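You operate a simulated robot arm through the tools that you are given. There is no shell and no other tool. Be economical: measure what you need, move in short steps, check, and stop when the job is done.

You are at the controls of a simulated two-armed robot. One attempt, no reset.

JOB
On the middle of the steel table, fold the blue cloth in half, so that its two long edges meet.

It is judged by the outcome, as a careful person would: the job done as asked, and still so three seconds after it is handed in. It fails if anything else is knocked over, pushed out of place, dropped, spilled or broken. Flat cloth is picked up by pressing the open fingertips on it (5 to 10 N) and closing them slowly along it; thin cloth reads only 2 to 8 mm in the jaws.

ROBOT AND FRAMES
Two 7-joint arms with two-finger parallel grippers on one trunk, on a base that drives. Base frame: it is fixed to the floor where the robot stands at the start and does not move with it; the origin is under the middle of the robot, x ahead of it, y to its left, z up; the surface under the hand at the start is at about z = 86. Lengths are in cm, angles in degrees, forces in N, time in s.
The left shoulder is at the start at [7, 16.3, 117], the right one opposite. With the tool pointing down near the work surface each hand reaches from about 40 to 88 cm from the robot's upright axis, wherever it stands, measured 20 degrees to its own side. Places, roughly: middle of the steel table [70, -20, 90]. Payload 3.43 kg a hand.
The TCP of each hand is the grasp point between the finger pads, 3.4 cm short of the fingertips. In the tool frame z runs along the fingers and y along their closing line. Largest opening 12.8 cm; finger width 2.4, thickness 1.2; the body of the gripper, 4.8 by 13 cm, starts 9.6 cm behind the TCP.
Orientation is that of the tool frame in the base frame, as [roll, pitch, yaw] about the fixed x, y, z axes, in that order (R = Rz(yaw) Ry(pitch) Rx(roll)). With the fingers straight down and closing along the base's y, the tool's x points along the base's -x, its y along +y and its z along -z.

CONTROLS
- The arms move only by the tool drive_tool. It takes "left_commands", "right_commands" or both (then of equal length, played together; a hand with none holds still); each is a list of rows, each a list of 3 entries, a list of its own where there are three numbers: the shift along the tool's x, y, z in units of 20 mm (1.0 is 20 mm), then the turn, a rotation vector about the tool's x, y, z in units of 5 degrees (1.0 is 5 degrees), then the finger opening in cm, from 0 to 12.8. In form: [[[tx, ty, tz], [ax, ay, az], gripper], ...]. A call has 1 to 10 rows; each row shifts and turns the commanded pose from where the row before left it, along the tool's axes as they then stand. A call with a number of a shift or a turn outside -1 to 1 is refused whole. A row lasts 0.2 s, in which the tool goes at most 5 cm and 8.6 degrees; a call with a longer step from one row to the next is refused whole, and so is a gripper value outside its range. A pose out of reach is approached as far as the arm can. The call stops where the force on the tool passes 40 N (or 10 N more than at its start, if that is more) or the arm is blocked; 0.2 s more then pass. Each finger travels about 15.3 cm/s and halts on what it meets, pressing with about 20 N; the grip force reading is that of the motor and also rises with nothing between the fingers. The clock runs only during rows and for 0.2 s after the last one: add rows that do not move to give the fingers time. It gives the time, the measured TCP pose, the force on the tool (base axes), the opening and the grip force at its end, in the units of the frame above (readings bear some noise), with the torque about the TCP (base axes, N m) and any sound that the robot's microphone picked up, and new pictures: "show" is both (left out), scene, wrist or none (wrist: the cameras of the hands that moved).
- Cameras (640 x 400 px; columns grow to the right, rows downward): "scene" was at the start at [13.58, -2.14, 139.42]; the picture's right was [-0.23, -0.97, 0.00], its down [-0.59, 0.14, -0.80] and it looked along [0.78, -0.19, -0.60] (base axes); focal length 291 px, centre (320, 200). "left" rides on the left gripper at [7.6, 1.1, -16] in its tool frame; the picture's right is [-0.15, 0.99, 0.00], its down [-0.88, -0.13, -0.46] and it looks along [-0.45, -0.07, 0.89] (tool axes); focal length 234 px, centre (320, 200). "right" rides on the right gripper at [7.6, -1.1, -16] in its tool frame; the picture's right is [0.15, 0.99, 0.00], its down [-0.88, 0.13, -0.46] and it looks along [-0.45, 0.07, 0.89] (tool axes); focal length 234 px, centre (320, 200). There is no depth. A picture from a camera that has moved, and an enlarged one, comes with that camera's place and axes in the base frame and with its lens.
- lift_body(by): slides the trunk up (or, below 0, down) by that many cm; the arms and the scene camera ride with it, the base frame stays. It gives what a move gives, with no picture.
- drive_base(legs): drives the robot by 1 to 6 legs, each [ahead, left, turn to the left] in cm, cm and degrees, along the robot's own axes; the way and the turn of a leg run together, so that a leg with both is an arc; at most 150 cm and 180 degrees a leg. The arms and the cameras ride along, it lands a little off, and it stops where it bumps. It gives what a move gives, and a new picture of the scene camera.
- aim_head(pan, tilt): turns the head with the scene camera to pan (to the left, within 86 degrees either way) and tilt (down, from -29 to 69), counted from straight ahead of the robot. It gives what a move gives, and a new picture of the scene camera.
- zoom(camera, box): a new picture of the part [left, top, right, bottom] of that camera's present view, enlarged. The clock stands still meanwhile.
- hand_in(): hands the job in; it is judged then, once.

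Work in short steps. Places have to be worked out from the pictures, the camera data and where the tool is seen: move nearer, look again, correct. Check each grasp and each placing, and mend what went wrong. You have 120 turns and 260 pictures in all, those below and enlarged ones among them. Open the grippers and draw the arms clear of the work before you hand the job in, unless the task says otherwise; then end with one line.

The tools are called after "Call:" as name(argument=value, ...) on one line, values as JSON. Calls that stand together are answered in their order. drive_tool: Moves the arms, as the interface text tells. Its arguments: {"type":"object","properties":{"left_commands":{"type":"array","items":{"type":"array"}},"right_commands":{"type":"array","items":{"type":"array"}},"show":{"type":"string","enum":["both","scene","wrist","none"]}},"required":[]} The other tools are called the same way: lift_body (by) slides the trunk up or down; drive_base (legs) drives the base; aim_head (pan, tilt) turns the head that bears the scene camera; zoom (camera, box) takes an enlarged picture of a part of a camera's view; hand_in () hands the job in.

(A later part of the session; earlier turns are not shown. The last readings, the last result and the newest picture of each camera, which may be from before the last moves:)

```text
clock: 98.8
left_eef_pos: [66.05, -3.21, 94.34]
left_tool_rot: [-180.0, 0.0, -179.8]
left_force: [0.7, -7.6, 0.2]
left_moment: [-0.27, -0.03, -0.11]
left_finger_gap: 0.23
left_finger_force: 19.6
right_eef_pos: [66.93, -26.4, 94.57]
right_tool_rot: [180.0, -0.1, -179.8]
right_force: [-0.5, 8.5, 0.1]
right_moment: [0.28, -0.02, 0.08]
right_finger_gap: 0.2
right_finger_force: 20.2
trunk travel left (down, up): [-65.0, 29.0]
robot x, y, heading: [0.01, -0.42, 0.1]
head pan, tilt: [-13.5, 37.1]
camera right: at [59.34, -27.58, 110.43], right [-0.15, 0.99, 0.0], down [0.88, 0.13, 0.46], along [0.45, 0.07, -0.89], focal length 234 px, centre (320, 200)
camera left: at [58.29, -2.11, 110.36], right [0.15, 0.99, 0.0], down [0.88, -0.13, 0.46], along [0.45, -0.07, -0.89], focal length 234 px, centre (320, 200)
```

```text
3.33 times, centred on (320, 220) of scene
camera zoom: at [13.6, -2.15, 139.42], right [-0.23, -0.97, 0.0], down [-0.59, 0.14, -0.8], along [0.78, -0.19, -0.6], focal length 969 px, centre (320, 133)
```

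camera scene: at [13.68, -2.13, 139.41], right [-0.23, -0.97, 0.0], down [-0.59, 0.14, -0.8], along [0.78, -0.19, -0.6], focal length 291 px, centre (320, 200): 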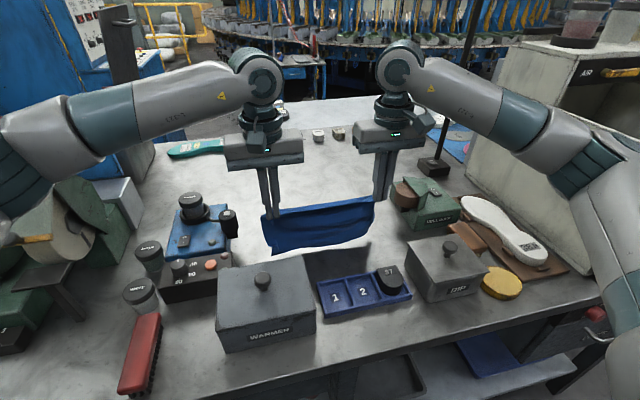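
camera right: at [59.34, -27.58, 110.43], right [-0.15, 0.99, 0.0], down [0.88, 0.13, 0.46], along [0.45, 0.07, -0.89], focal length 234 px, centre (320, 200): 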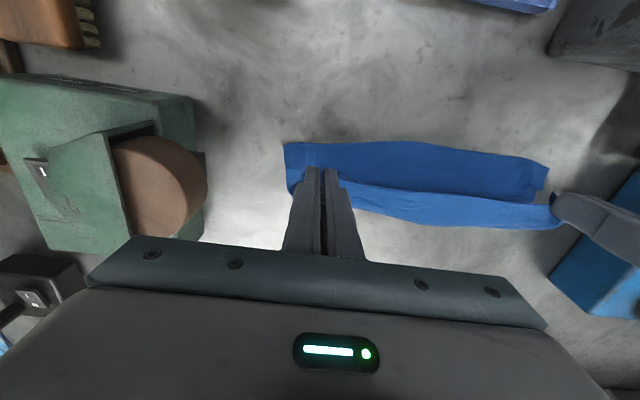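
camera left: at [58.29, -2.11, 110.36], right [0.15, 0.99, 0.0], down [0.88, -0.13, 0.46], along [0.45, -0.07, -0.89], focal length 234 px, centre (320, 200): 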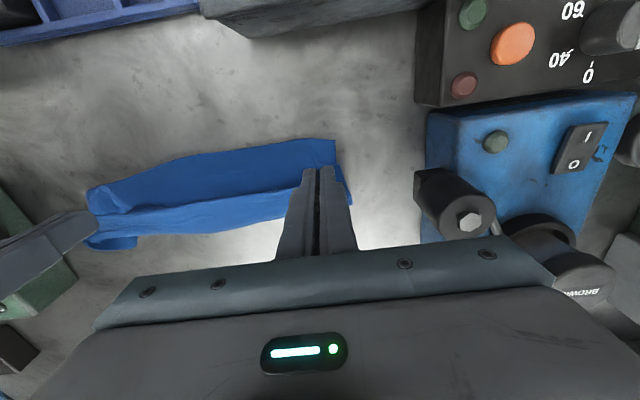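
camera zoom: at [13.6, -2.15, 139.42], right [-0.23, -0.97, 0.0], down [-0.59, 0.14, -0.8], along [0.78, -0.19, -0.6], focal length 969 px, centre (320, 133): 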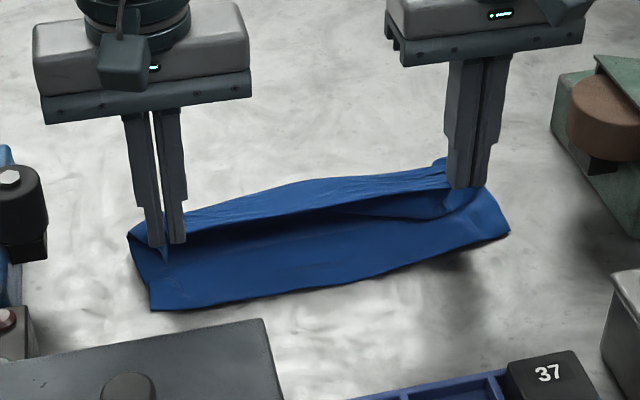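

A clean U now, with the bottom edge unmoved at (64.8, −2)–(66.7, −31). I lower halfway while easing slightly more to −x.

Call:
drive_tool(left_commands=[[[0.4, 0, 0.2], [0, 0, 0], 0], [[0.3, 0, 0.4], [0, 0, 0], 0], [[0.1, 0, 0.4], [0, 0, 0], 0], [[0, 0, 0], [0, 0, 0], 0]], right_commands=[[[0.3, 0, 0.2], [0, 0, 0], 0], [[0.2, 0, 0.4], [0, 0, 0], 0], [[0, 0, 0.4], [0, 0, 0], 0], [[0, 0, 0], [0, 0, 0], 0]], show="wrist")

Call:
zoom(camera="scene", box=[240, 160, 400, 280])

```text
clock: 99.8
left_eef_pos: [64.26, -3.31, 92.44]
left_tool_rot: [180.0, 0.1, -180.0]
left_force: [0.2, -8.8, -0.6]
left_moment: [-0.31, 0.01, -0.07]
left_finger_gap: 0.24
left_finger_force: 20.0
right_eef_pos: [65.98, -26.41, 92.67]
right_tool_rot: [-179.9, 0.0, -179.8]
right_force: [-0.3, 8.4, 0.0]
right_moment: [0.3, 0.02, 0.07]
right_finger_gap: 0.24
right_finger_force: 20.0
trunk travel left (down, up): [-65.0, 29.0]
robot x, y, heading: [0.1, -0.21, 0.3]
head pan, tilt: [-13.5, 37.1]
camera right: at [58.37, -27.59, 108.5], right [-0.15, 0.99, 0.0], down [0.88, 0.13, 0.46], along [0.45, 0.07, -0.89], focal length 234 px, centre (320, 200)
camera left: at [56.57, -2.17, 108.33], right [0.14, 0.99, 0.0], down [0.88, -0.13, 0.46], along [0.45, -0.07, -0.89], focal length 234 px, centre (320, 200)
```

right: 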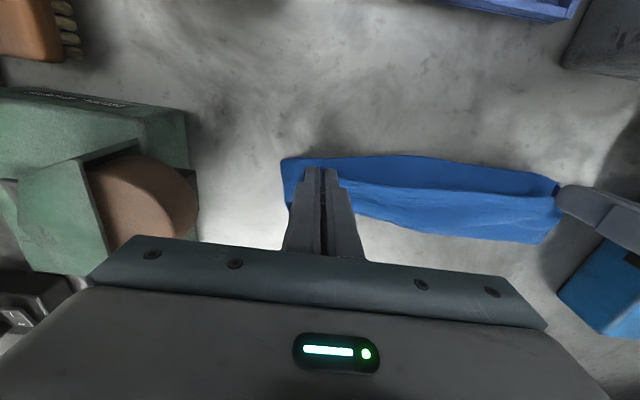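
left: 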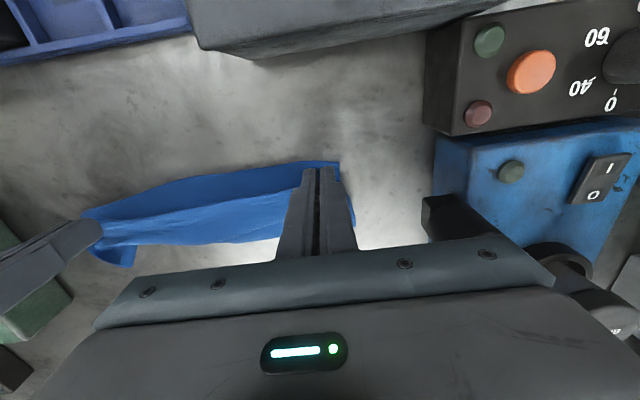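

```text
3.33 times, centred on (320, 220) of scene
camera zoom: at [13.57, -2.14, 139.43], right [-0.23, -0.97, 0.0], down [-0.59, 0.14, -0.8], along [0.78, -0.19, -0.6], focal length 969 px, centre (320, 133)
```

zoom: 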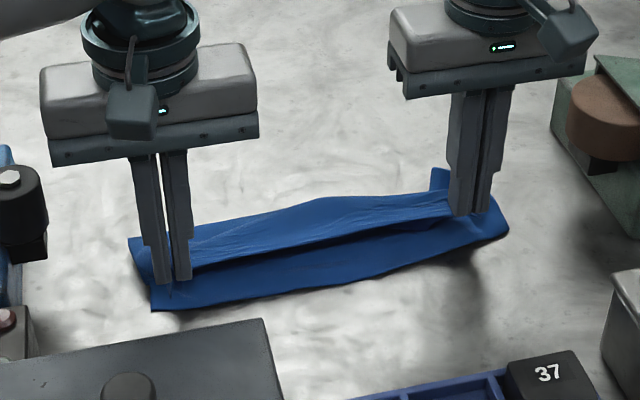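

The two long edges are closing in. I trim x so they coincide (left 64.8, right 66.4) and lower to the table.

Call:
drive_tool(left_commands=[[[-0.1, 0, 0.4], [0, 0, 0], 0], [[-0.1, 0, 0.4], [0, 0, 0], 0], [[0, 0, 0.35], [0, 0, 0], 0], [[0, 0, 0], [0, 0, 0], 0]], right_commands=[[[-0.1, 0, 0.4], [0, 0, 0], 0], [[-0.1, 0, 0.4], [0, 0, 0], 0], [[0, 0, 0.45], [0, 0, 0], 0], [[0, 0, 0], [0, 0, 0], 0]], show="wrist")

Call:
zoom(camera="scene", box=[240, 160, 400, 280])

```text
clock: 100.8
left_eef_pos: [64.82, -3.22, 90.14]
left_tool_rot: [179.9, -0.1, -179.9]
left_force: [0.8, -6.7, 0.1]
left_moment: [-0.21, -0.02, -0.08]
left_finger_gap: 0.23
left_finger_force: 19.9
right_eef_pos: [66.32, -26.41, 89.83]
right_tool_rot: [-180.0, 0.0, -179.9]
right_force: [-0.5, 7.6, 0.8]
right_moment: [0.25, 0.02, 0.08]
right_finger_gap: 0.2
right_finger_force: 19.9
trunk travel left (down, up): [-65.0, 29.0]
robot x, y, heading: [0.62, -0.28, 0.2]
head pan, tilt: [-13.5, 37.1]
camera right: at [58.75, -27.57, 105.81], right [-0.15, 0.99, 0.0], down [0.88, 0.13, 0.46], along [0.45, 0.07, -0.89], focal length 234 px, centre (320, 200)
camera left: at [57.07, -2.23, 105.95], right [0.15, 0.99, 0.0], down [0.88, -0.13, 0.46], along [0.45, -0.07, -0.89], focal length 234 px, centre (320, 200)
```

right: 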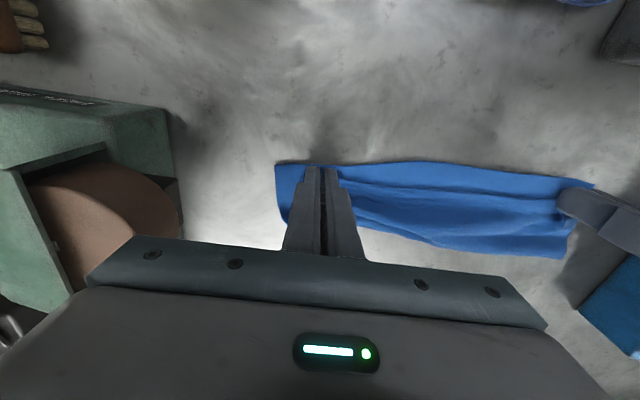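
left: 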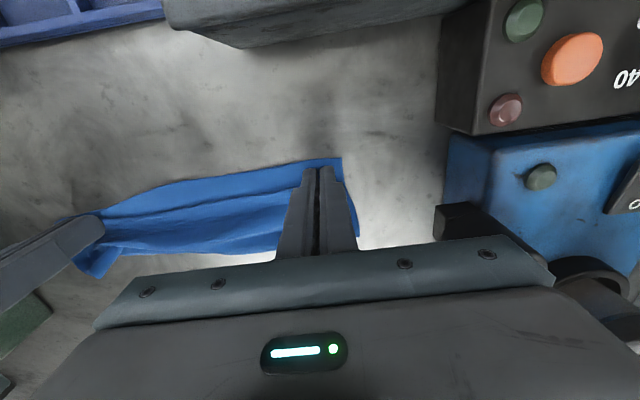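

```text
3.33 times, centred on (320, 220) of scene
camera zoom: at [13.57, -2.14, 139.43], right [-0.23, -0.97, 0.0], down [-0.59, 0.14, -0.8], along [0.78, -0.19, -0.6], focal length 969 px, centre (320, 133)
```

zoom: 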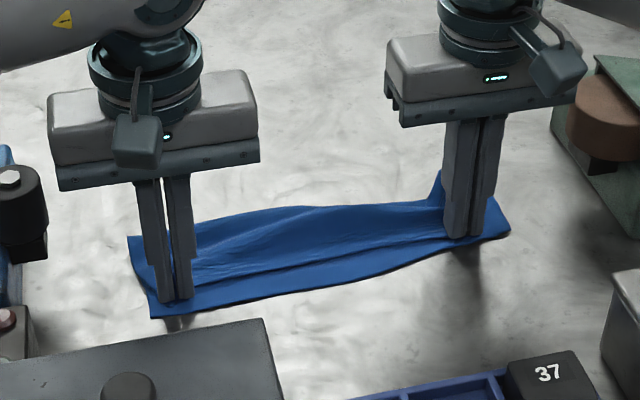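

Wrist views put the bottom edge at x≈63.4 (left), 63.6 (middle) and 65.2 (right), so the held edge is about 1.4 cm behind it. I lift slightly, shift both hands −x, and lower again.

Call:
drive_tool(left_commands=[[[0, 0, -0.25], [0, 0, 0], 0], [[0.35, 0, 0], [0, 0, 0], 0], [[0.35, 0, 0], [0, 0, 0], 0], [[0, 0, 0.3], [0, 0, 0], 0], [[0, 0, 0], [0, 0, 0], 0]], right_commands=[[[0, 0, -0.3], [0, 0, 0], 0], [[0.35, 0, 0], [0, 0, 0], 0], [[0.35, 0, 0], [0, 0, 0], 0], [[0, 0, 0.25], [0, 0, 0], 0], [[0, 0, 0], [0, 0, 0], 0]], show="wrist")

Call:
zoom(camera="scene", box=[240, 160, 400, 280])

Call:
zoom(camera="right", box=[260, 130, 620, 290])

Call:
zoom(camera="left", box=[60, 130, 420, 290])

```text
clock: 102.0
left_eef_pos: [63.36, -3.21, 89.72]
left_tool_rot: [179.9, 0.0, -179.9]
left_force: [0.4, -9.0, 1.4]
left_moment: [-0.31, -0.04, -0.07]
left_finger_gap: 0.21
left_finger_force: 20.0
right_eef_pos: [64.96, -26.43, 90.11]
right_tool_rot: [179.9, 0.0, -179.7]
right_force: [-0.7, 10.2, -0.5]
right_moment: [0.29, 0.03, 0.09]
right_finger_gap: 0.23
right_finger_force: 20.2
trunk travel left (down, up): [-65.0, 29.0]
robot x, y, heading: [-0.33, 0.18, 0.1]
head pan, tilt: [-13.5, 37.1]
camera right: at [57.43, -27.64, 106.01], right [-0.15, 0.99, 0.0], down [0.88, 0.13, 0.46], along [0.45, 0.07, -0.89], focal length 234 px, centre (320, 200)
camera left: at [55.68, -2.12, 105.76], right [0.15, 0.99, 0.0], down [0.88, -0.13, 0.46], along [0.45, -0.07, -0.89], focal length 234 px, centre (320, 200)
```

right: 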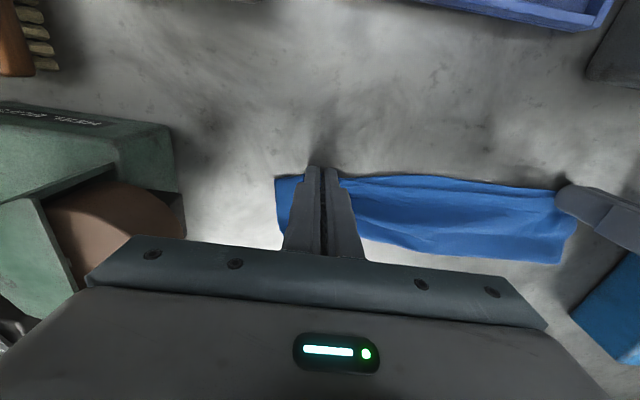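
left: 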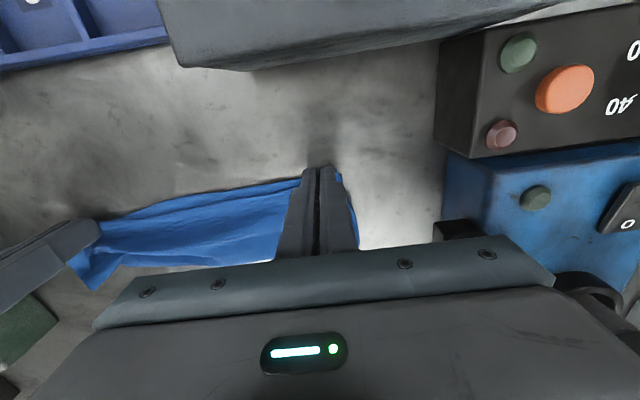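

```text
3.33 times, centred on (320, 220) of scene
camera zoom: at [13.57, -2.14, 139.43], right [-0.23, -0.97, 0.0], down [-0.59, 0.14, -0.8], along [0.78, -0.19, -0.6], focal length 969 px, centre (320, 133)
```

zoom: 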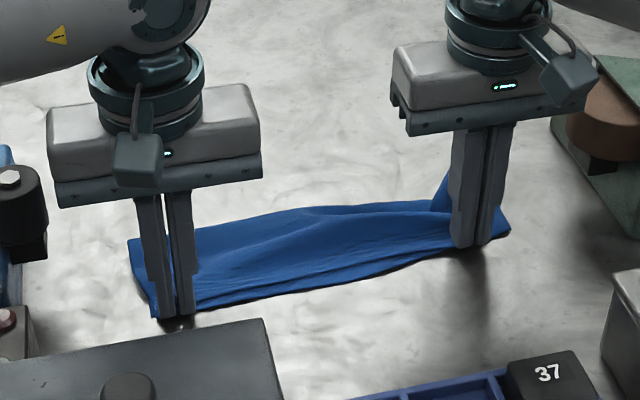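

```text
1.78 times, centred on (440, 210) of right
camera zoom: at [57.43, -27.64, 106.01], right [-0.15, 0.99, 0.0], down [0.88, 0.13, 0.46], along [0.45, 0.07, -0.89], focal length 416 px, centre (107, 182)
```

zoom: 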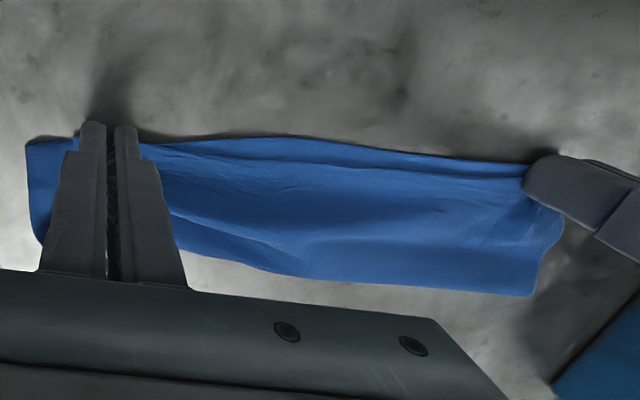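

```text
1.78 times, centred on (240, 210) of left
camera zoom: at [55.68, -2.12, 105.76], right [0.15, 0.99, 0.0], down [0.88, -0.13, 0.46], along [0.45, -0.07, -0.89], focal length 416 px, centre (462, 182)
```

zoom: 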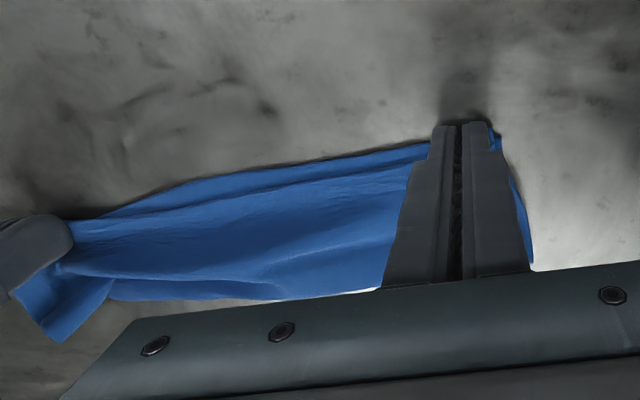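

The top edge now lies along the bottom edge to within about a centimetre. I open both hands slowly to let the ridges spread.

Call:
drive_tool(left_commands=[[[0.1, 0, 0], [0, 0, 0], 0], [[0, 0, 0], [0, 0, 0], 0.6], [[0, 0, 0], [0, 0, 0], 1.2], [[0, 0, 0], [0, 0, 0], 1.8], [[0, 0, 0], [0, 0, 0], 2.4], [[0, 0, 0], [0, 0, 0], 3], [[0, 0, 0], [0, 0, 0], 3]], right_commands=[[[0.1, 0, 0.1], [0, 0, 0], 0], [[0, 0, 0], [0, 0, 0], 0.6], [[0, 0, 0], [0, 0, 0], 1.2], [[0, 0, 0], [0, 0, 0], 1.8], [[0, 0, 0], [0, 0, 0], 2.4], [[0, 0, 0], [0, 0, 0], 3], [[0, 0, 0], [0, 0, 0], 3]], show="none")

Call:
drive_tool(left_commands=[[[0, 0, -0.4], [0, 0, 0], 3], [[0, 0, -1], [0, 0, 0], 3], [[0, 0, -1], [0, 0, 0], 3], [[0, 0, -1], [0, 0, 0], 3], [[0, 0, -1], [0, 0, 0], 3], [[0, 0, -1], [0, 0, 0], 3], [[0, 0, -1], [0, 0, 0], 3], [[0, 0, -1], [0, 0, 0], 3], [[0, 0, -1], [0, 0, 0], 3], [[0, 0.5, -1], [0, 0, 0], 3]], right_commands=[[[0, 0, -0.4], [0, 0, 0], 3], [[0, 0, -1], [0, 0, 0], 3], [[0, 0, -1], [0, 0, 0], 3], [[0, 0, -1], [0, 0, 0], 3], [[0, 0, -1], [0, 0, 0], 3], [[0, 0, -1], [0, 0, 0], 3], [[0, 0, -1], [0, 0, 0], 3], [[0, 0, -1], [0, 0, 0], 3], [[0, 0, -1], [0, 0, 0], 3], [[0, -0.5, -1], [0, 0, 0], 3]])

Call:
zoom(camera="scene", box=[245, 190, 395, 270])

Call:
zoom(camera="right", box=[270, 80, 590, 240])

Call:
zoom(camera="left", box=[70, 80, 390, 240])

```text
clock: 103.6
left_eef_pos: [63.27, -3.21, 89.96]
left_tool_rot: [180.0, 0.0, -180.0]
left_force: [0.3, -0.3, -0.6]
left_moment: [0.01, -0.01, -0.01]
left_finger_gap: 3.01
left_finger_force: 0.1
right_eef_pos: [64.73, -26.47, 89.84]
right_tool_rot: [-180.0, 0.0, 179.9]
right_force: [0.8, 0.6, 0.9]
right_moment: [-0.03, 0.0, -0.01]
right_finger_gap: 2.98
right_finger_force: 0.1
trunk travel left (down, up): [-65.0, 29.0]
robot x, y, heading: [-0.09, -0.02, 0.0]
head pan, tilt: [-13.5, 37.1]
```

```text
clock: 105.8
left_eef_pos: [63.13, -2.09, 109.13]
left_tool_rot: [-180.0, 0.1, -179.9]
left_force: [-0.1, 0.3, 0.9]
left_moment: [0.0, -0.02, -0.01]
left_finger_gap: 3.02
left_finger_force: 0.0
right_eef_pos: [64.71, -27.25, 109.09]
right_tool_rot: [179.9, 0.0, -179.9]
right_force: [1.1, 0.2, -0.2]
right_moment: [0.03, -0.01, 0.01]
right_finger_gap: 3.04
right_finger_force: 0.1
trunk travel left (down, up): [-65.0, 29.0]
robot x, y, heading: [-0.04, 0.25, 0.0]
head pan, tilt: [-13.5, 37.1]
camera scene: at [13.48, -2.11, 139.43], right [-0.23, -0.97, 0.0], down [-0.59, 0.14, -0.8], along [0.78, -0.19, -0.6], focal length 291 px, centre (320, 200)
camera right: at [57.1, -28.55, 124.9], right [-0.15, 0.99, 0.0], down [0.88, 0.13, 0.46], along [0.45, 0.07, -0.89], focal length 234 px, centre (320, 200)
camera left: at [55.4, -1.13, 125.04], right [0.14, 0.99, 0.0], down [0.88, -0.13, 0.46], along [0.45, -0.07, -0.89], focal length 234 px, centre (320, 200)
```

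scene: 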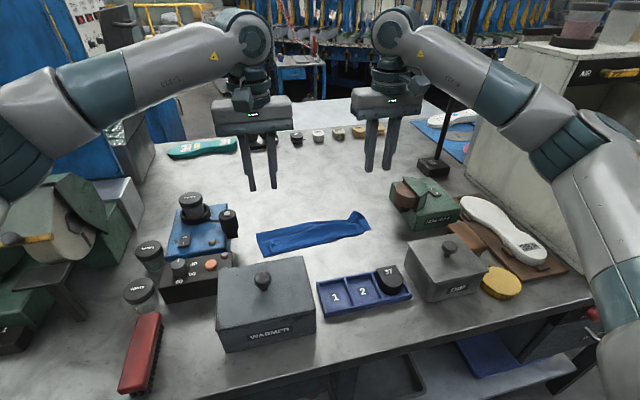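
right: 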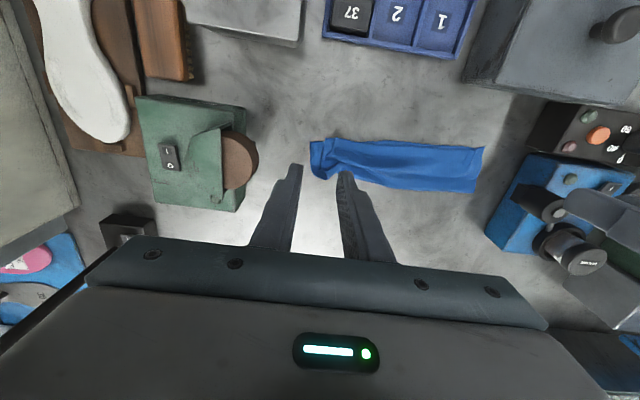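
left: 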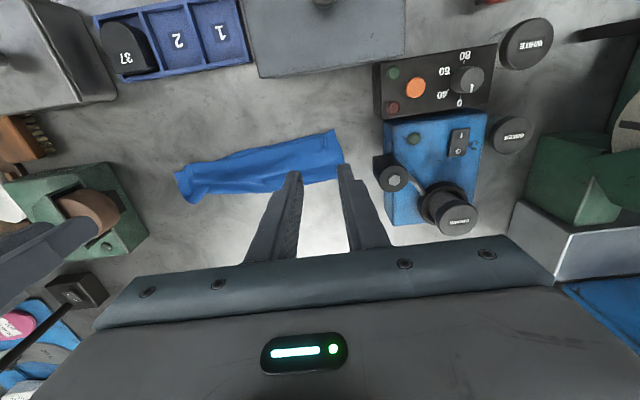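

```text
4.27 times, centred on (320, 230) of scene
camera zoom: at [13.48, -2.11, 139.43], right [-0.23, -0.97, 0.0], down [-0.59, 0.14, -0.8], along [0.78, -0.19, -0.6], focal length 1240 px, centre (320, 72)
```

zoom: 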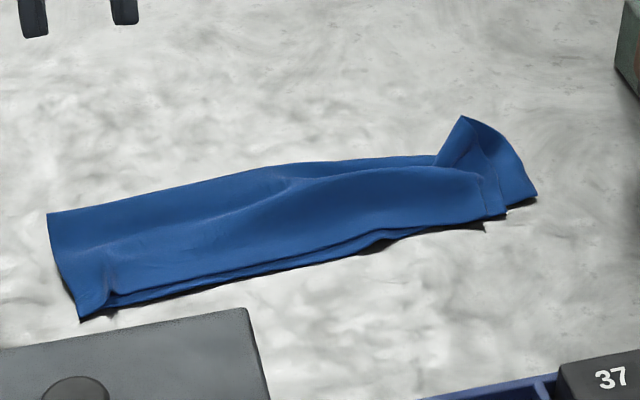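

```text
2.00 times, centred on (430, 160) of right
camera zoom: at [57.1, -28.55, 124.9], right [-0.15, 0.99, 0.0], down [0.88, 0.13, 0.46], along [0.45, 0.07, -0.89], focal length 468 px, centre (100, 280)
```

zoom: 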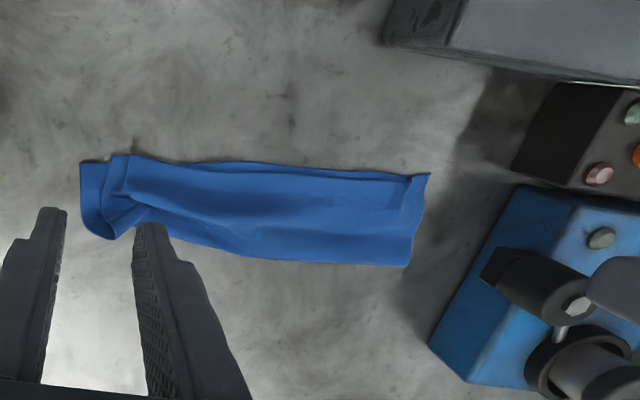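

```text
2.00 times, centred on (230, 160) of left
camera zoom: at [55.4, -1.13, 125.04], right [0.14, 0.99, 0.0], down [0.88, -0.13, 0.46], along [0.45, -0.07, -0.89], focal length 468 px, centre (500, 280)
```

zoom: 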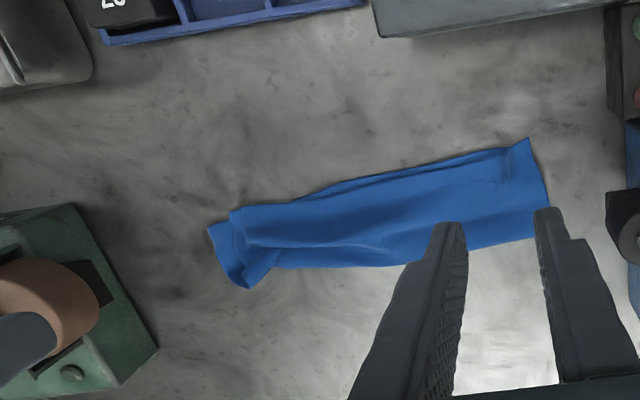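

The fold is nearly there: the long edges meet within about half a centimetre. At the right end, the top layer sits slightly inward and the back corner curls up. I look closer.

Call:
zoom(camera="scene", box=[325, 205, 380, 250])

Call:
zoom(camera="right", box=[300, 125, 380, 205])

Call:
zoom(camera="scene", box=[250, 220, 310, 270])

```text
8.89 times, centred on (352, 228) of scene
camera zoom: at [13.48, -2.11, 139.43], right [-0.23, -0.97, 0.0], down [-0.59, 0.14, -0.8], along [0.78, -0.19, -0.6], focal length 2584 px, centre (31, -44)
```

zoom: 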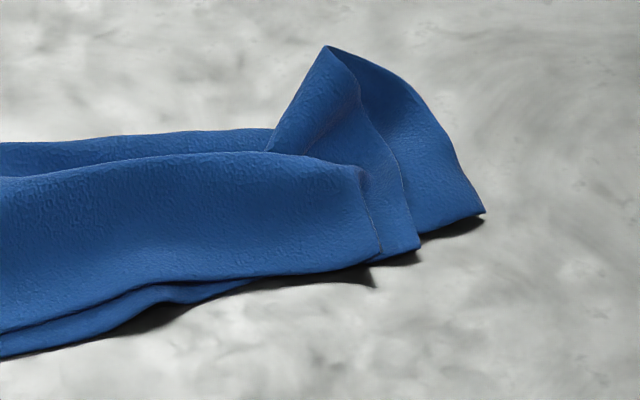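

```text
5.00 times, centred on (340, 165) of right
camera zoom: at [57.1, -28.55, 124.9], right [-0.15, 0.99, 0.0], down [0.88, 0.13, 0.46], along [0.45, 0.07, -0.89], focal length 1171 px, centre (220, 375)
```

zoom: 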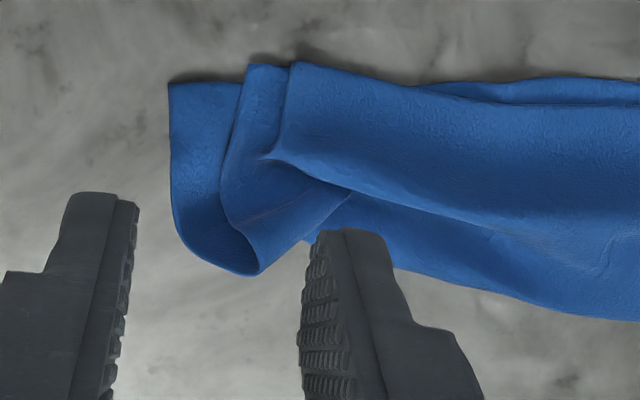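

```text
8.00 times, centred on (280, 245) of scene
camera zoom: at [13.48, -2.11, 139.43], right [-0.23, -0.97, 0.0], down [-0.59, 0.14, -0.8], along [0.78, -0.19, -0.6], focal length 2326 px, centre (640, -160)
```

zoom: 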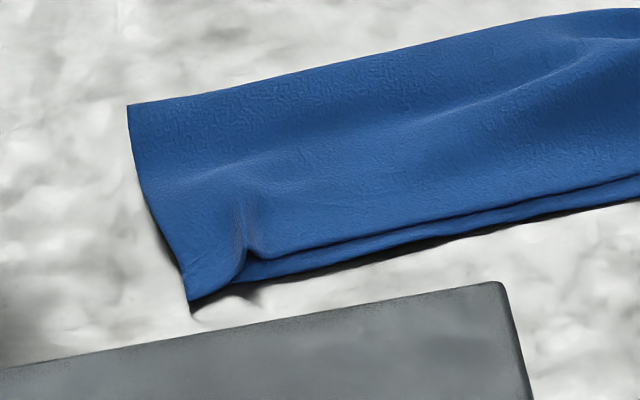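

The left end is good. At the right end, the top layer has a small pleat. I pin the cloth with the left fingers closed at mid-length, and with the right fingers closed I press the right end strip and draw it outward.

Call:
drive_tool(left_commands=[[[-0.5, -1, 0], [0, 0, 0], 1], [[-0.6, -1, 0], [0, 0, 0], 0], [[-0.6, -1, 0.5], [0, 0, 0], 0], [[-0.5, -0.95, 1], [0, 0, 0], 0], [[0, 0, 1], [0, 0, 0], 0], [[0, 0, 1], [0, 0, 0], 0], [[0, 0, 1], [0, 0, 0], 0], [[0, 0, 1], [0, 0, 0], 0], [[0, 0, 1], [0, 0, 0], 0], [[0, 0, 1], [0, 0, 0], 0]], right_commands=[[[-0.35, 0.08, 0], [0, 0, 0], 1], [[-0.35, 0.08, 0], [0, 0, 0], 0], [[-0.35, 0.08, 0.5], [0, 0, 0], 0], [[-0.35, 0.08, 1], [0, 0, 0], 0], [[0, 0, 1], [0, 0, 0], 0], [[0, 0, 1], [0, 0, 0], 0], [[0, 0, 1], [0, 0, 0], 0], [[0, 0, 1], [0, 0, 0], 0], [[0, 0, 1], [0, 0, 0], 0], [[0, 0, 1], [0, 0, 0], 0]], show="wrist")

Call:
zoom(camera="right", box=[230, 100, 430, 220])

```text
clock: 108.0
left_eef_pos: [67.52, -10.0, 93.82]
left_tool_rot: [180.0, -0.2, -179.8]
left_force: [-0.3, -0.5, 0.2]
left_moment: [0.01, 0.04, 0.01]
left_finger_gap: 0.0
left_finger_force: 20.2
right_eef_pos: [67.58, -26.78, 93.63]
right_tool_rot: [180.0, -0.1, -179.9]
right_force: [1.2, 0.1, 0.8]
right_moment: [0.02, -0.02, -0.02]
right_finger_gap: 0.0
right_finger_force: 19.7
trunk travel left (down, up): [-65.0, 29.0]
robot x, y, heading: [0.3, -0.11, -0.1]
head pan, tilt: [-13.5, 37.1]
camera right: at [60.03, -27.94, 109.53], right [-0.15, 0.99, 0.0], down [0.88, 0.13, 0.46], along [0.45, 0.07, -0.89], focal length 234 px, centre (320, 200)
camera left: at [59.88, -9.07, 109.79], right [0.15, 0.99, 0.0], down [0.88, -0.13, 0.45], along [0.45, -0.07, -0.89], focal length 234 px, centre (320, 200)
```

right: 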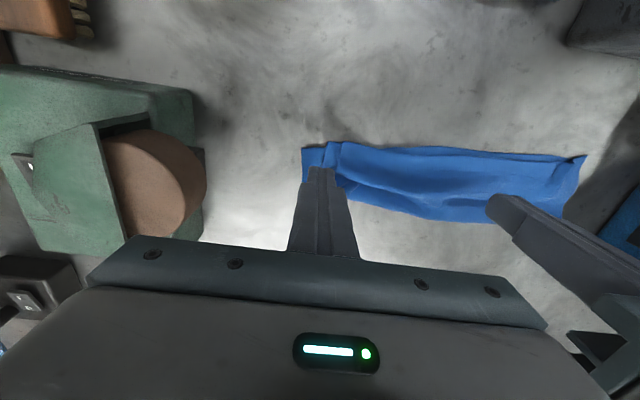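
left: 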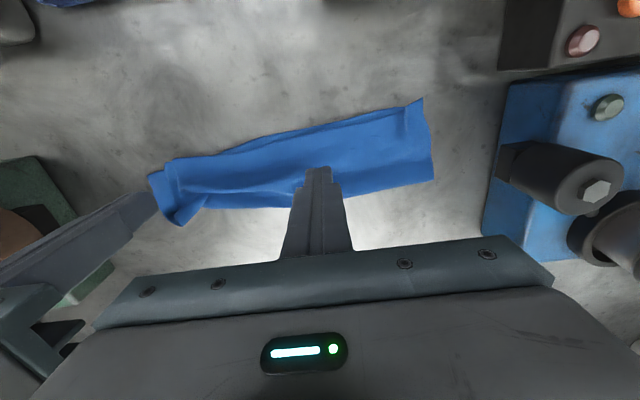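

```text
3.20 times, centred on (330, 160) of right
camera zoom: at [60.03, -27.94, 109.53], right [-0.15, 0.99, 0.0], down [0.88, 0.13, 0.46], along [0.45, 0.07, -0.89], focal length 749 px, centre (288, 328)
```

zoom: 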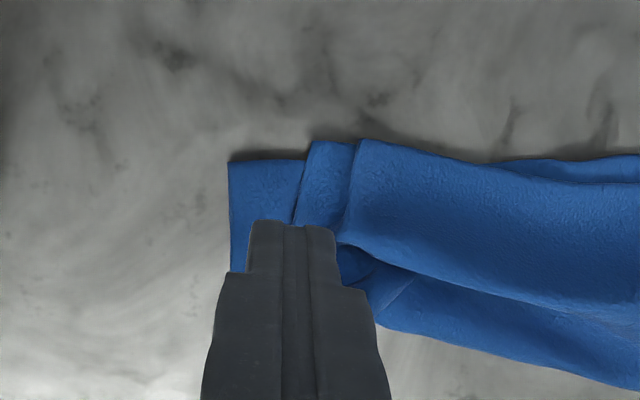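

Call:
drive_tool(left_commands=[[[0, 0, 0.9], [0, 0, 0], 0], [[0, 0, 0.7], [0, 0, 0], 0], [[0, 0, 0.3], [0, 0, 0], 0], [[0, 0, 0.1], [0, 0, 0], 0], [[0, 0, 0], [0, 0, 0], 0]], right_commands=[[[0, 0.18, 0.9], [0, 0, 0], 0], [[0, 0, 0.6], [0, 0, 0], 0], [[0, 0, 0.3], [0, 0, 0], 0], [[0, 0, 0.1], [0, 0, 0], 0], [[0, 0, 0], [0, 0, 0], 0]], show="none")

```text
clock: 109.2
left_eef_pos: [67.45, -10.26, 89.91]
left_tool_rot: [180.0, 0.1, -179.9]
left_force: [-0.4, -0.3, 0.0]
left_moment: [-0.04, 0.02, 0.03]
left_finger_gap: 0.0
left_finger_force: 20.1
right_eef_pos: [67.65, -26.34, 89.9]
right_tool_rot: [180.0, 0.0, -179.9]
right_force: [0.1, -0.2, 0.1]
right_moment: [-0.02, 0.03, -0.02]
right_finger_gap: 0.01
right_finger_force: 20.3
trunk travel left (down, up): [-65.0, 29.0]
robot x, y, heading: [0.06, 0.07, 0.1]
head pan, tilt: [-13.5, 37.1]
```

Call:
drive_tool(left_commands=[[[0, 0, 0.12], [0, 0, 0], 0], [[0, 0, 0.06], [0, 0, 0], 0], [[0, 0, 0], [0, 0, 0], 0]], right_commands=[[[0, 0, 0.1], [0, 0, 0], 0], [[0, 0, 0.05], [0, 0, 0], 0], [[0, 0, 0], [0, 0, 0], 0]], show="none")

```text
clock: 110.0
left_eef_pos: [67.56, -10.2, 89.51]
left_tool_rot: [-180.0, 0.0, -179.9]
left_force: [0.2, -0.3, 5.0]
left_moment: [0.02, 0.0, -0.04]
left_finger_gap: 0.02
left_finger_force: 20.3
right_eef_pos: [67.61, -26.35, 89.64]
right_tool_rot: [-180.0, 0.1, -179.9]
right_force: [0.4, -0.3, 6.1]
right_moment: [0.03, 0.02, 0.0]
right_finger_gap: 0.0
right_finger_force: 20.0
trunk travel left (down, up): [-65.0, 29.0]
robot x, y, heading: [0.19, 0.14, 0.2]
head pan, tilt: [-13.5, 37.1]
```

Both press at about 5–6 N. I push the left a bit more and drag the right finger 2.4 cm outward (−y).

Call:
drive_tool(left_commands=[[[0, 0, 0.05], [0, 0, 0], 0], [[0, 0, 0], [0, 0, 0], 0], [[0, 0, 0], [0, 0, 0], 0], [[0, 0, 0], [0, 0, 0], 0], [[0, 0, 0], [0, 0, 0], 0], [[0, 0, 0], [0, 0, 0], 0]], right_commands=[[[0, 0, 0], [0, 0, 0], 0], [[0, -0.3, 0], [0, 0, 0], 0], [[0, -0.3, 0], [0, 0, 0], 0], [[0, -0.3, 0], [0, 0, 0], 0], [[0, -0.3, 0], [0, 0, 0], 0], [[0, 0, 0], [0, 0, 0], 0]], show="wrist")

Call:
zoom(camera="scene", box=[290, 195, 390, 260])

Call:
zoom(camera="right", box=[230, 100, 430, 220])

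```text
clock: 111.4
left_eef_pos: [67.52, -10.11, 89.51]
left_tool_rot: [-179.8, 0.2, -179.9]
left_force: [3.3, -1.2, 21.7]
left_moment: [-0.05, -0.08, -0.03]
left_finger_gap: 0.0
left_finger_force: 19.7
right_eef_pos: [67.51, -28.76, 89.72]
right_tool_rot: [-179.9, 0.1, -180.0]
right_force: [-1.2, 1.1, 1.4]
right_moment: [0.0, -0.03, -0.04]
right_finger_gap: 0.0
right_finger_force: 20.2
trunk travel left (down, up): [-65.0, 29.0]
robot x, y, heading: [-0.3, -0.06, 0.1]
head pan, tilt: [-13.5, 37.1]
camera right: at [59.95, -29.99, 105.59], right [-0.15, 0.99, 0.0], down [0.88, 0.13, 0.46], along [0.45, 0.07, -0.89], focal length 234 px, centre (320, 200)
camera left: at [59.79, -9.04, 105.44], right [0.14, 0.99, 0.0], down [0.88, -0.13, 0.46], along [0.45, -0.07, -0.89], focal length 234 px, centre (320, 200)
```

right: 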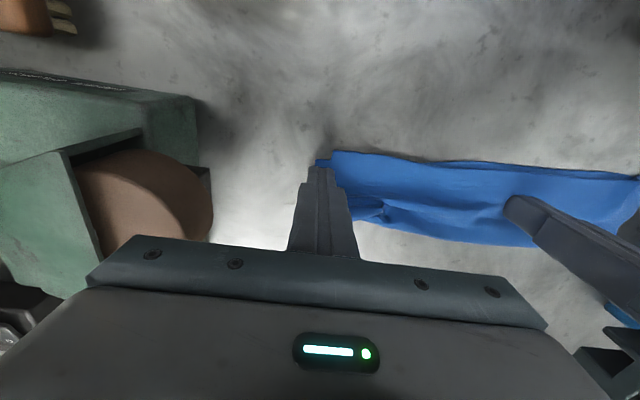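
left: 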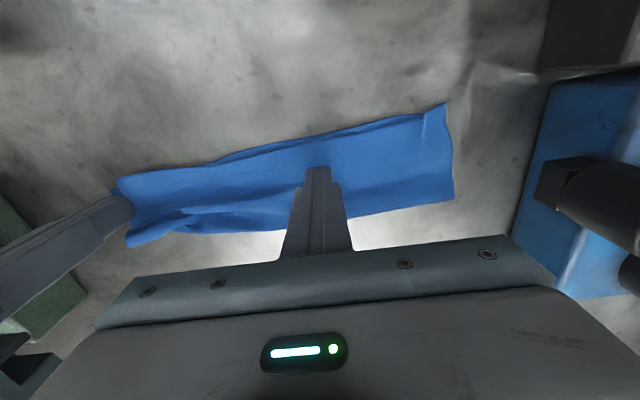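

```text
6.15 times, centred on (340, 228) of scene
camera zoom: at [13.38, -2.11, 139.46], right [-0.23, -0.97, 0.0], down [-0.58, 0.14, -0.8], along [0.78, -0.19, -0.6], focal length 1789 px, centre (197, 31)
```

zoom: 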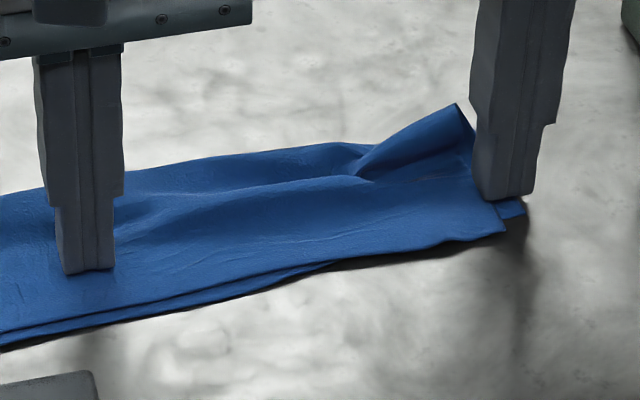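

```text
3.20 times, centred on (330, 160) of right
camera zoom: at [59.95, -29.99, 105.59], right [-0.15, 0.99, 0.0], down [0.88, 0.13, 0.46], along [0.45, 0.07, -0.89], focal length 749 px, centre (288, 328)
```

zoom: 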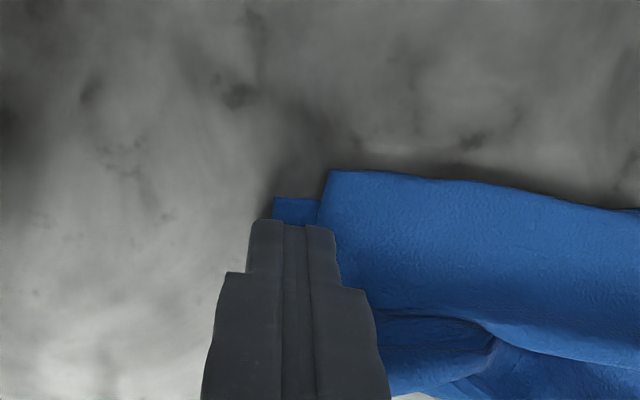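

The pleat is out: the top layer's right end now lies almost on the bottom's. I lift the right hand and look at the back corner, keeping the left pinned.

Call:
drive_tool(left_commands=[[[0, 0, -0.05], [0, 0, 0], 0], [[0, 0, 0], [0, 0, 0], 0], [[0, 0, 0], [0, 0, 0], 0], [[0, 0, 0], [0, 0, 0], 0], [[0, 0, 0], [0, 0, 0], 0], [[0, 0, 0], [0, 0, 0], 0], [[0, 0, 0], [0, 0, 0], 0]], right_commands=[[[0, 0, -0.5], [0, 0, 0], 0], [[0, 0, -1], [0, 0, 0], 0], [[0, 0, -1], [0, 0, 0], 0], [[0.5, 0, -1], [0, 0, 0], 0], [[0.5, 0, -1], [0, 0, 0], 0], [[0.5, 0, -1], [0, 0, 0], 0], [[0.5, 0, -1], [0, 0, 0], 0]], show="wrist")

Call:
zoom(camera="scene", box=[310, 195, 390, 255])

Call:
zoom(camera="right", box=[270, 80, 430, 220])

```text
clock: 113.0
left_eef_pos: [67.42, -10.14, 89.66]
left_tool_rot: [180.0, 0.2, -180.0]
left_force: [0.5, -1.2, 11.0]
left_moment: [-0.01, 0.01, -0.04]
left_finger_gap: 0.0
left_finger_force: 19.8
right_eef_pos: [63.63, -28.82, 102.73]
right_tool_rot: [180.0, 0.1, -179.9]
right_force: [-0.3, -0.2, 0.7]
right_moment: [-0.04, 0.04, -0.02]
right_finger_gap: 0.03
right_finger_force: 20.0
trunk travel left (down, up): [-65.0, 29.0]
robot x, y, heading: [-0.13, -0.1, 0.1]
head pan, tilt: [-13.5, 37.1]
camera right: at [55.98, -29.98, 118.68], right [-0.15, 0.99, 0.0], down [0.88, 0.13, 0.46], along [0.45, 0.07, -0.89], focal length 234 px, centre (320, 200)
camera left: at [59.8, -9.04, 105.46], right [0.15, 0.99, 0.0], down [0.88, -0.13, 0.46], along [0.45, -0.07, -0.89], focal length 234 px, centre (320, 200)
```

right: 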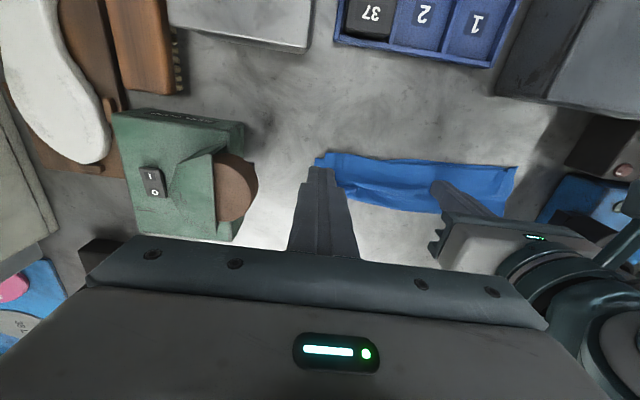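
left: 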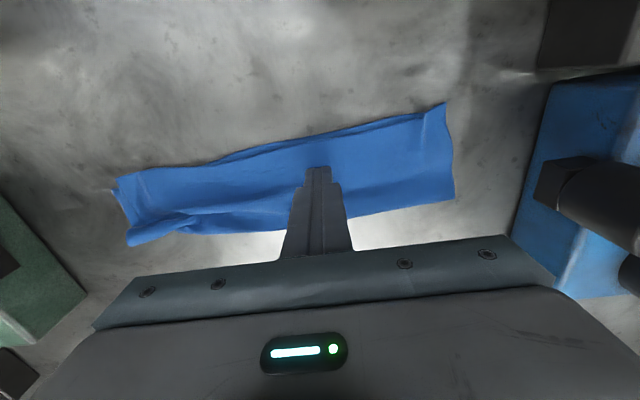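

```text
6.67 times, centred on (350, 225) of scene
camera zoom: at [13.44, -2.13, 139.43], right [-0.23, -0.97, 0.0], down [-0.59, 0.14, -0.8], along [0.78, -0.19, -0.6], focal length 1938 px, centre (120, 33)
```

zoom: 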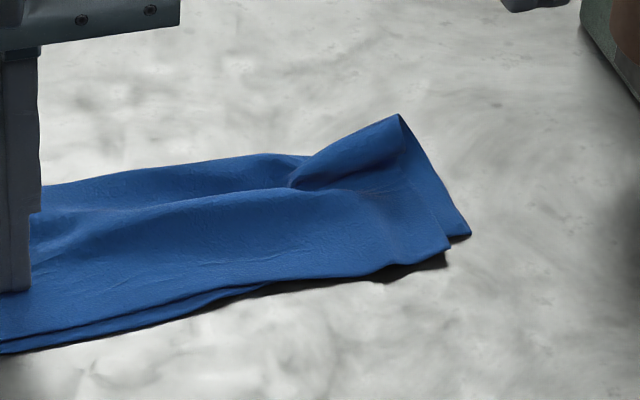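

```text
2.86 times, centred on (350, 150) of right
camera zoom: at [55.98, -29.98, 118.68], right [-0.15, 0.99, 0.0], down [0.88, 0.13, 0.46], along [0.45, 0.07, -0.89], focal length 669 px, centre (234, 343)
```

zoom: 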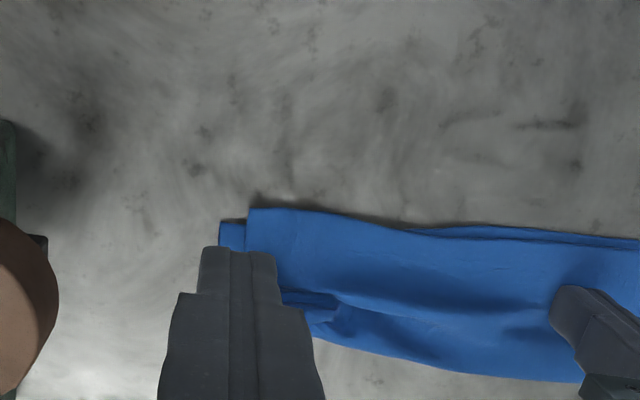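

The right end is nearly flush and the long edges meet. The back-right fold still stands up, so I press it down with the closed right fingers at about (70.8, −26.8).

Call:
drive_tool(right_commands=[[[-0.9, 0.25, 0], [0, 0, 0], 0], [[-0.9, 0.25, 0], [0, 0, 0], 0], [[-0.9, 0.25, 0], [0, 0, 0], 0], [[-0.9, 0.25, 0], [0, 0, 0], 0], [[0, 0, 1], [0, 0, 0], 0], [[0, 0, 1], [0, 0, 0], 0], [[0, 0, 1], [0, 0, 0], 0], [[0, 0, 1], [0, 0, 0], 0], [[0, 0, 1], [0, 0, 0], 0], [[0, 0, 0.9], [0, 0, 0], 0]], show="none")

Call:
drive_tool(right_commands=[[[0, 0, 0.3], [0, 0, 0], 0], [[0, 0, 0.15], [0, 0, 0], 0], [[0, 0, 0.1], [0, 0, 0], 0], [[0, 0, 0], [0, 0, 0], 0]], show="wrist")

Call:
zoom(camera="scene", box=[310, 195, 390, 255])

```text
clock: 115.2
left_eef_pos: [67.52, -10.16, 89.52]
left_tool_rot: [180.0, 0.1, -179.9]
left_force: [-0.8, 0.0, 7.2]
left_moment: [0.04, 0.06, -0.02]
left_finger_gap: 0.0
left_finger_force: 19.6
right_eef_pos: [70.71, -26.81, 90.8]
right_tool_rot: [180.0, -0.1, -179.9]
right_force: [0.3, 0.6, -0.1]
right_moment: [-0.02, 0.0, 0.01]
right_finger_gap: 0.01
right_finger_force: 19.9
trunk travel left (down, up): [-65.0, 29.0]
robot x, y, heading: [-0.26, 0.13, 0.3]
head pan, tilt: [-13.5, 37.1]
```

```text
clock: 116.2
left_eef_pos: [67.46, -10.03, 89.52]
left_tool_rot: [180.0, 0.1, -179.8]
left_force: [-0.6, 0.5, 6.9]
left_moment: [0.04, 0.02, 0.0]
left_finger_gap: 0.0
left_finger_force: 19.9
right_eef_pos: [70.7, -26.82, 89.75]
right_tool_rot: [-180.0, 0.1, -179.8]
right_force: [0.3, 1.5, 2.0]
right_moment: [0.06, 0.0, 0.01]
right_finger_gap: 0.0
right_finger_force: 19.7
trunk travel left (down, up): [-65.0, 29.0]
robot x, y, heading: [-0.2, 0.19, 0.1]
head pan, tilt: [-13.5, 37.1]
camera right: at [63.1, -27.98, 105.69], right [-0.15, 0.99, 0.0], down [0.88, 0.13, 0.46], along [0.45, 0.07, -0.89], focal length 234 px, centre (320, 200)
```

right: 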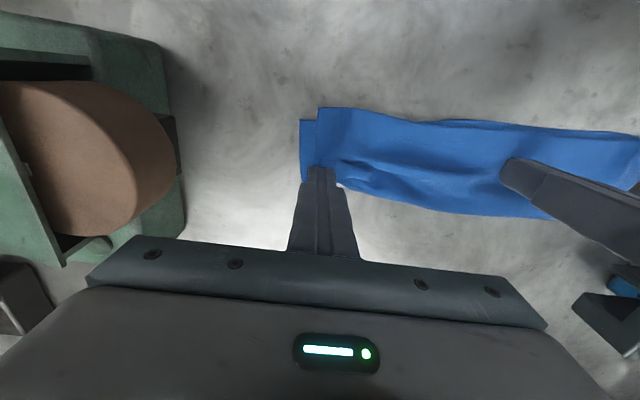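

```text
6.67 times, centred on (350, 225) of scene
camera zoom: at [13.48, -2.12, 139.44], right [-0.23, -0.97, 0.0], down [-0.59, 0.14, -0.8], along [0.78, -0.19, -0.6], focal length 1938 px, centre (120, 33)
```

zoom: 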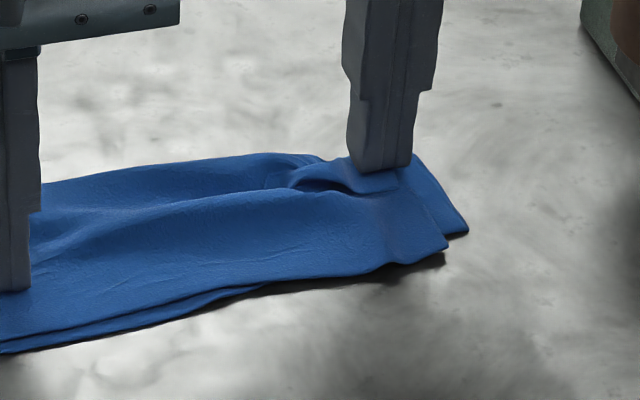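

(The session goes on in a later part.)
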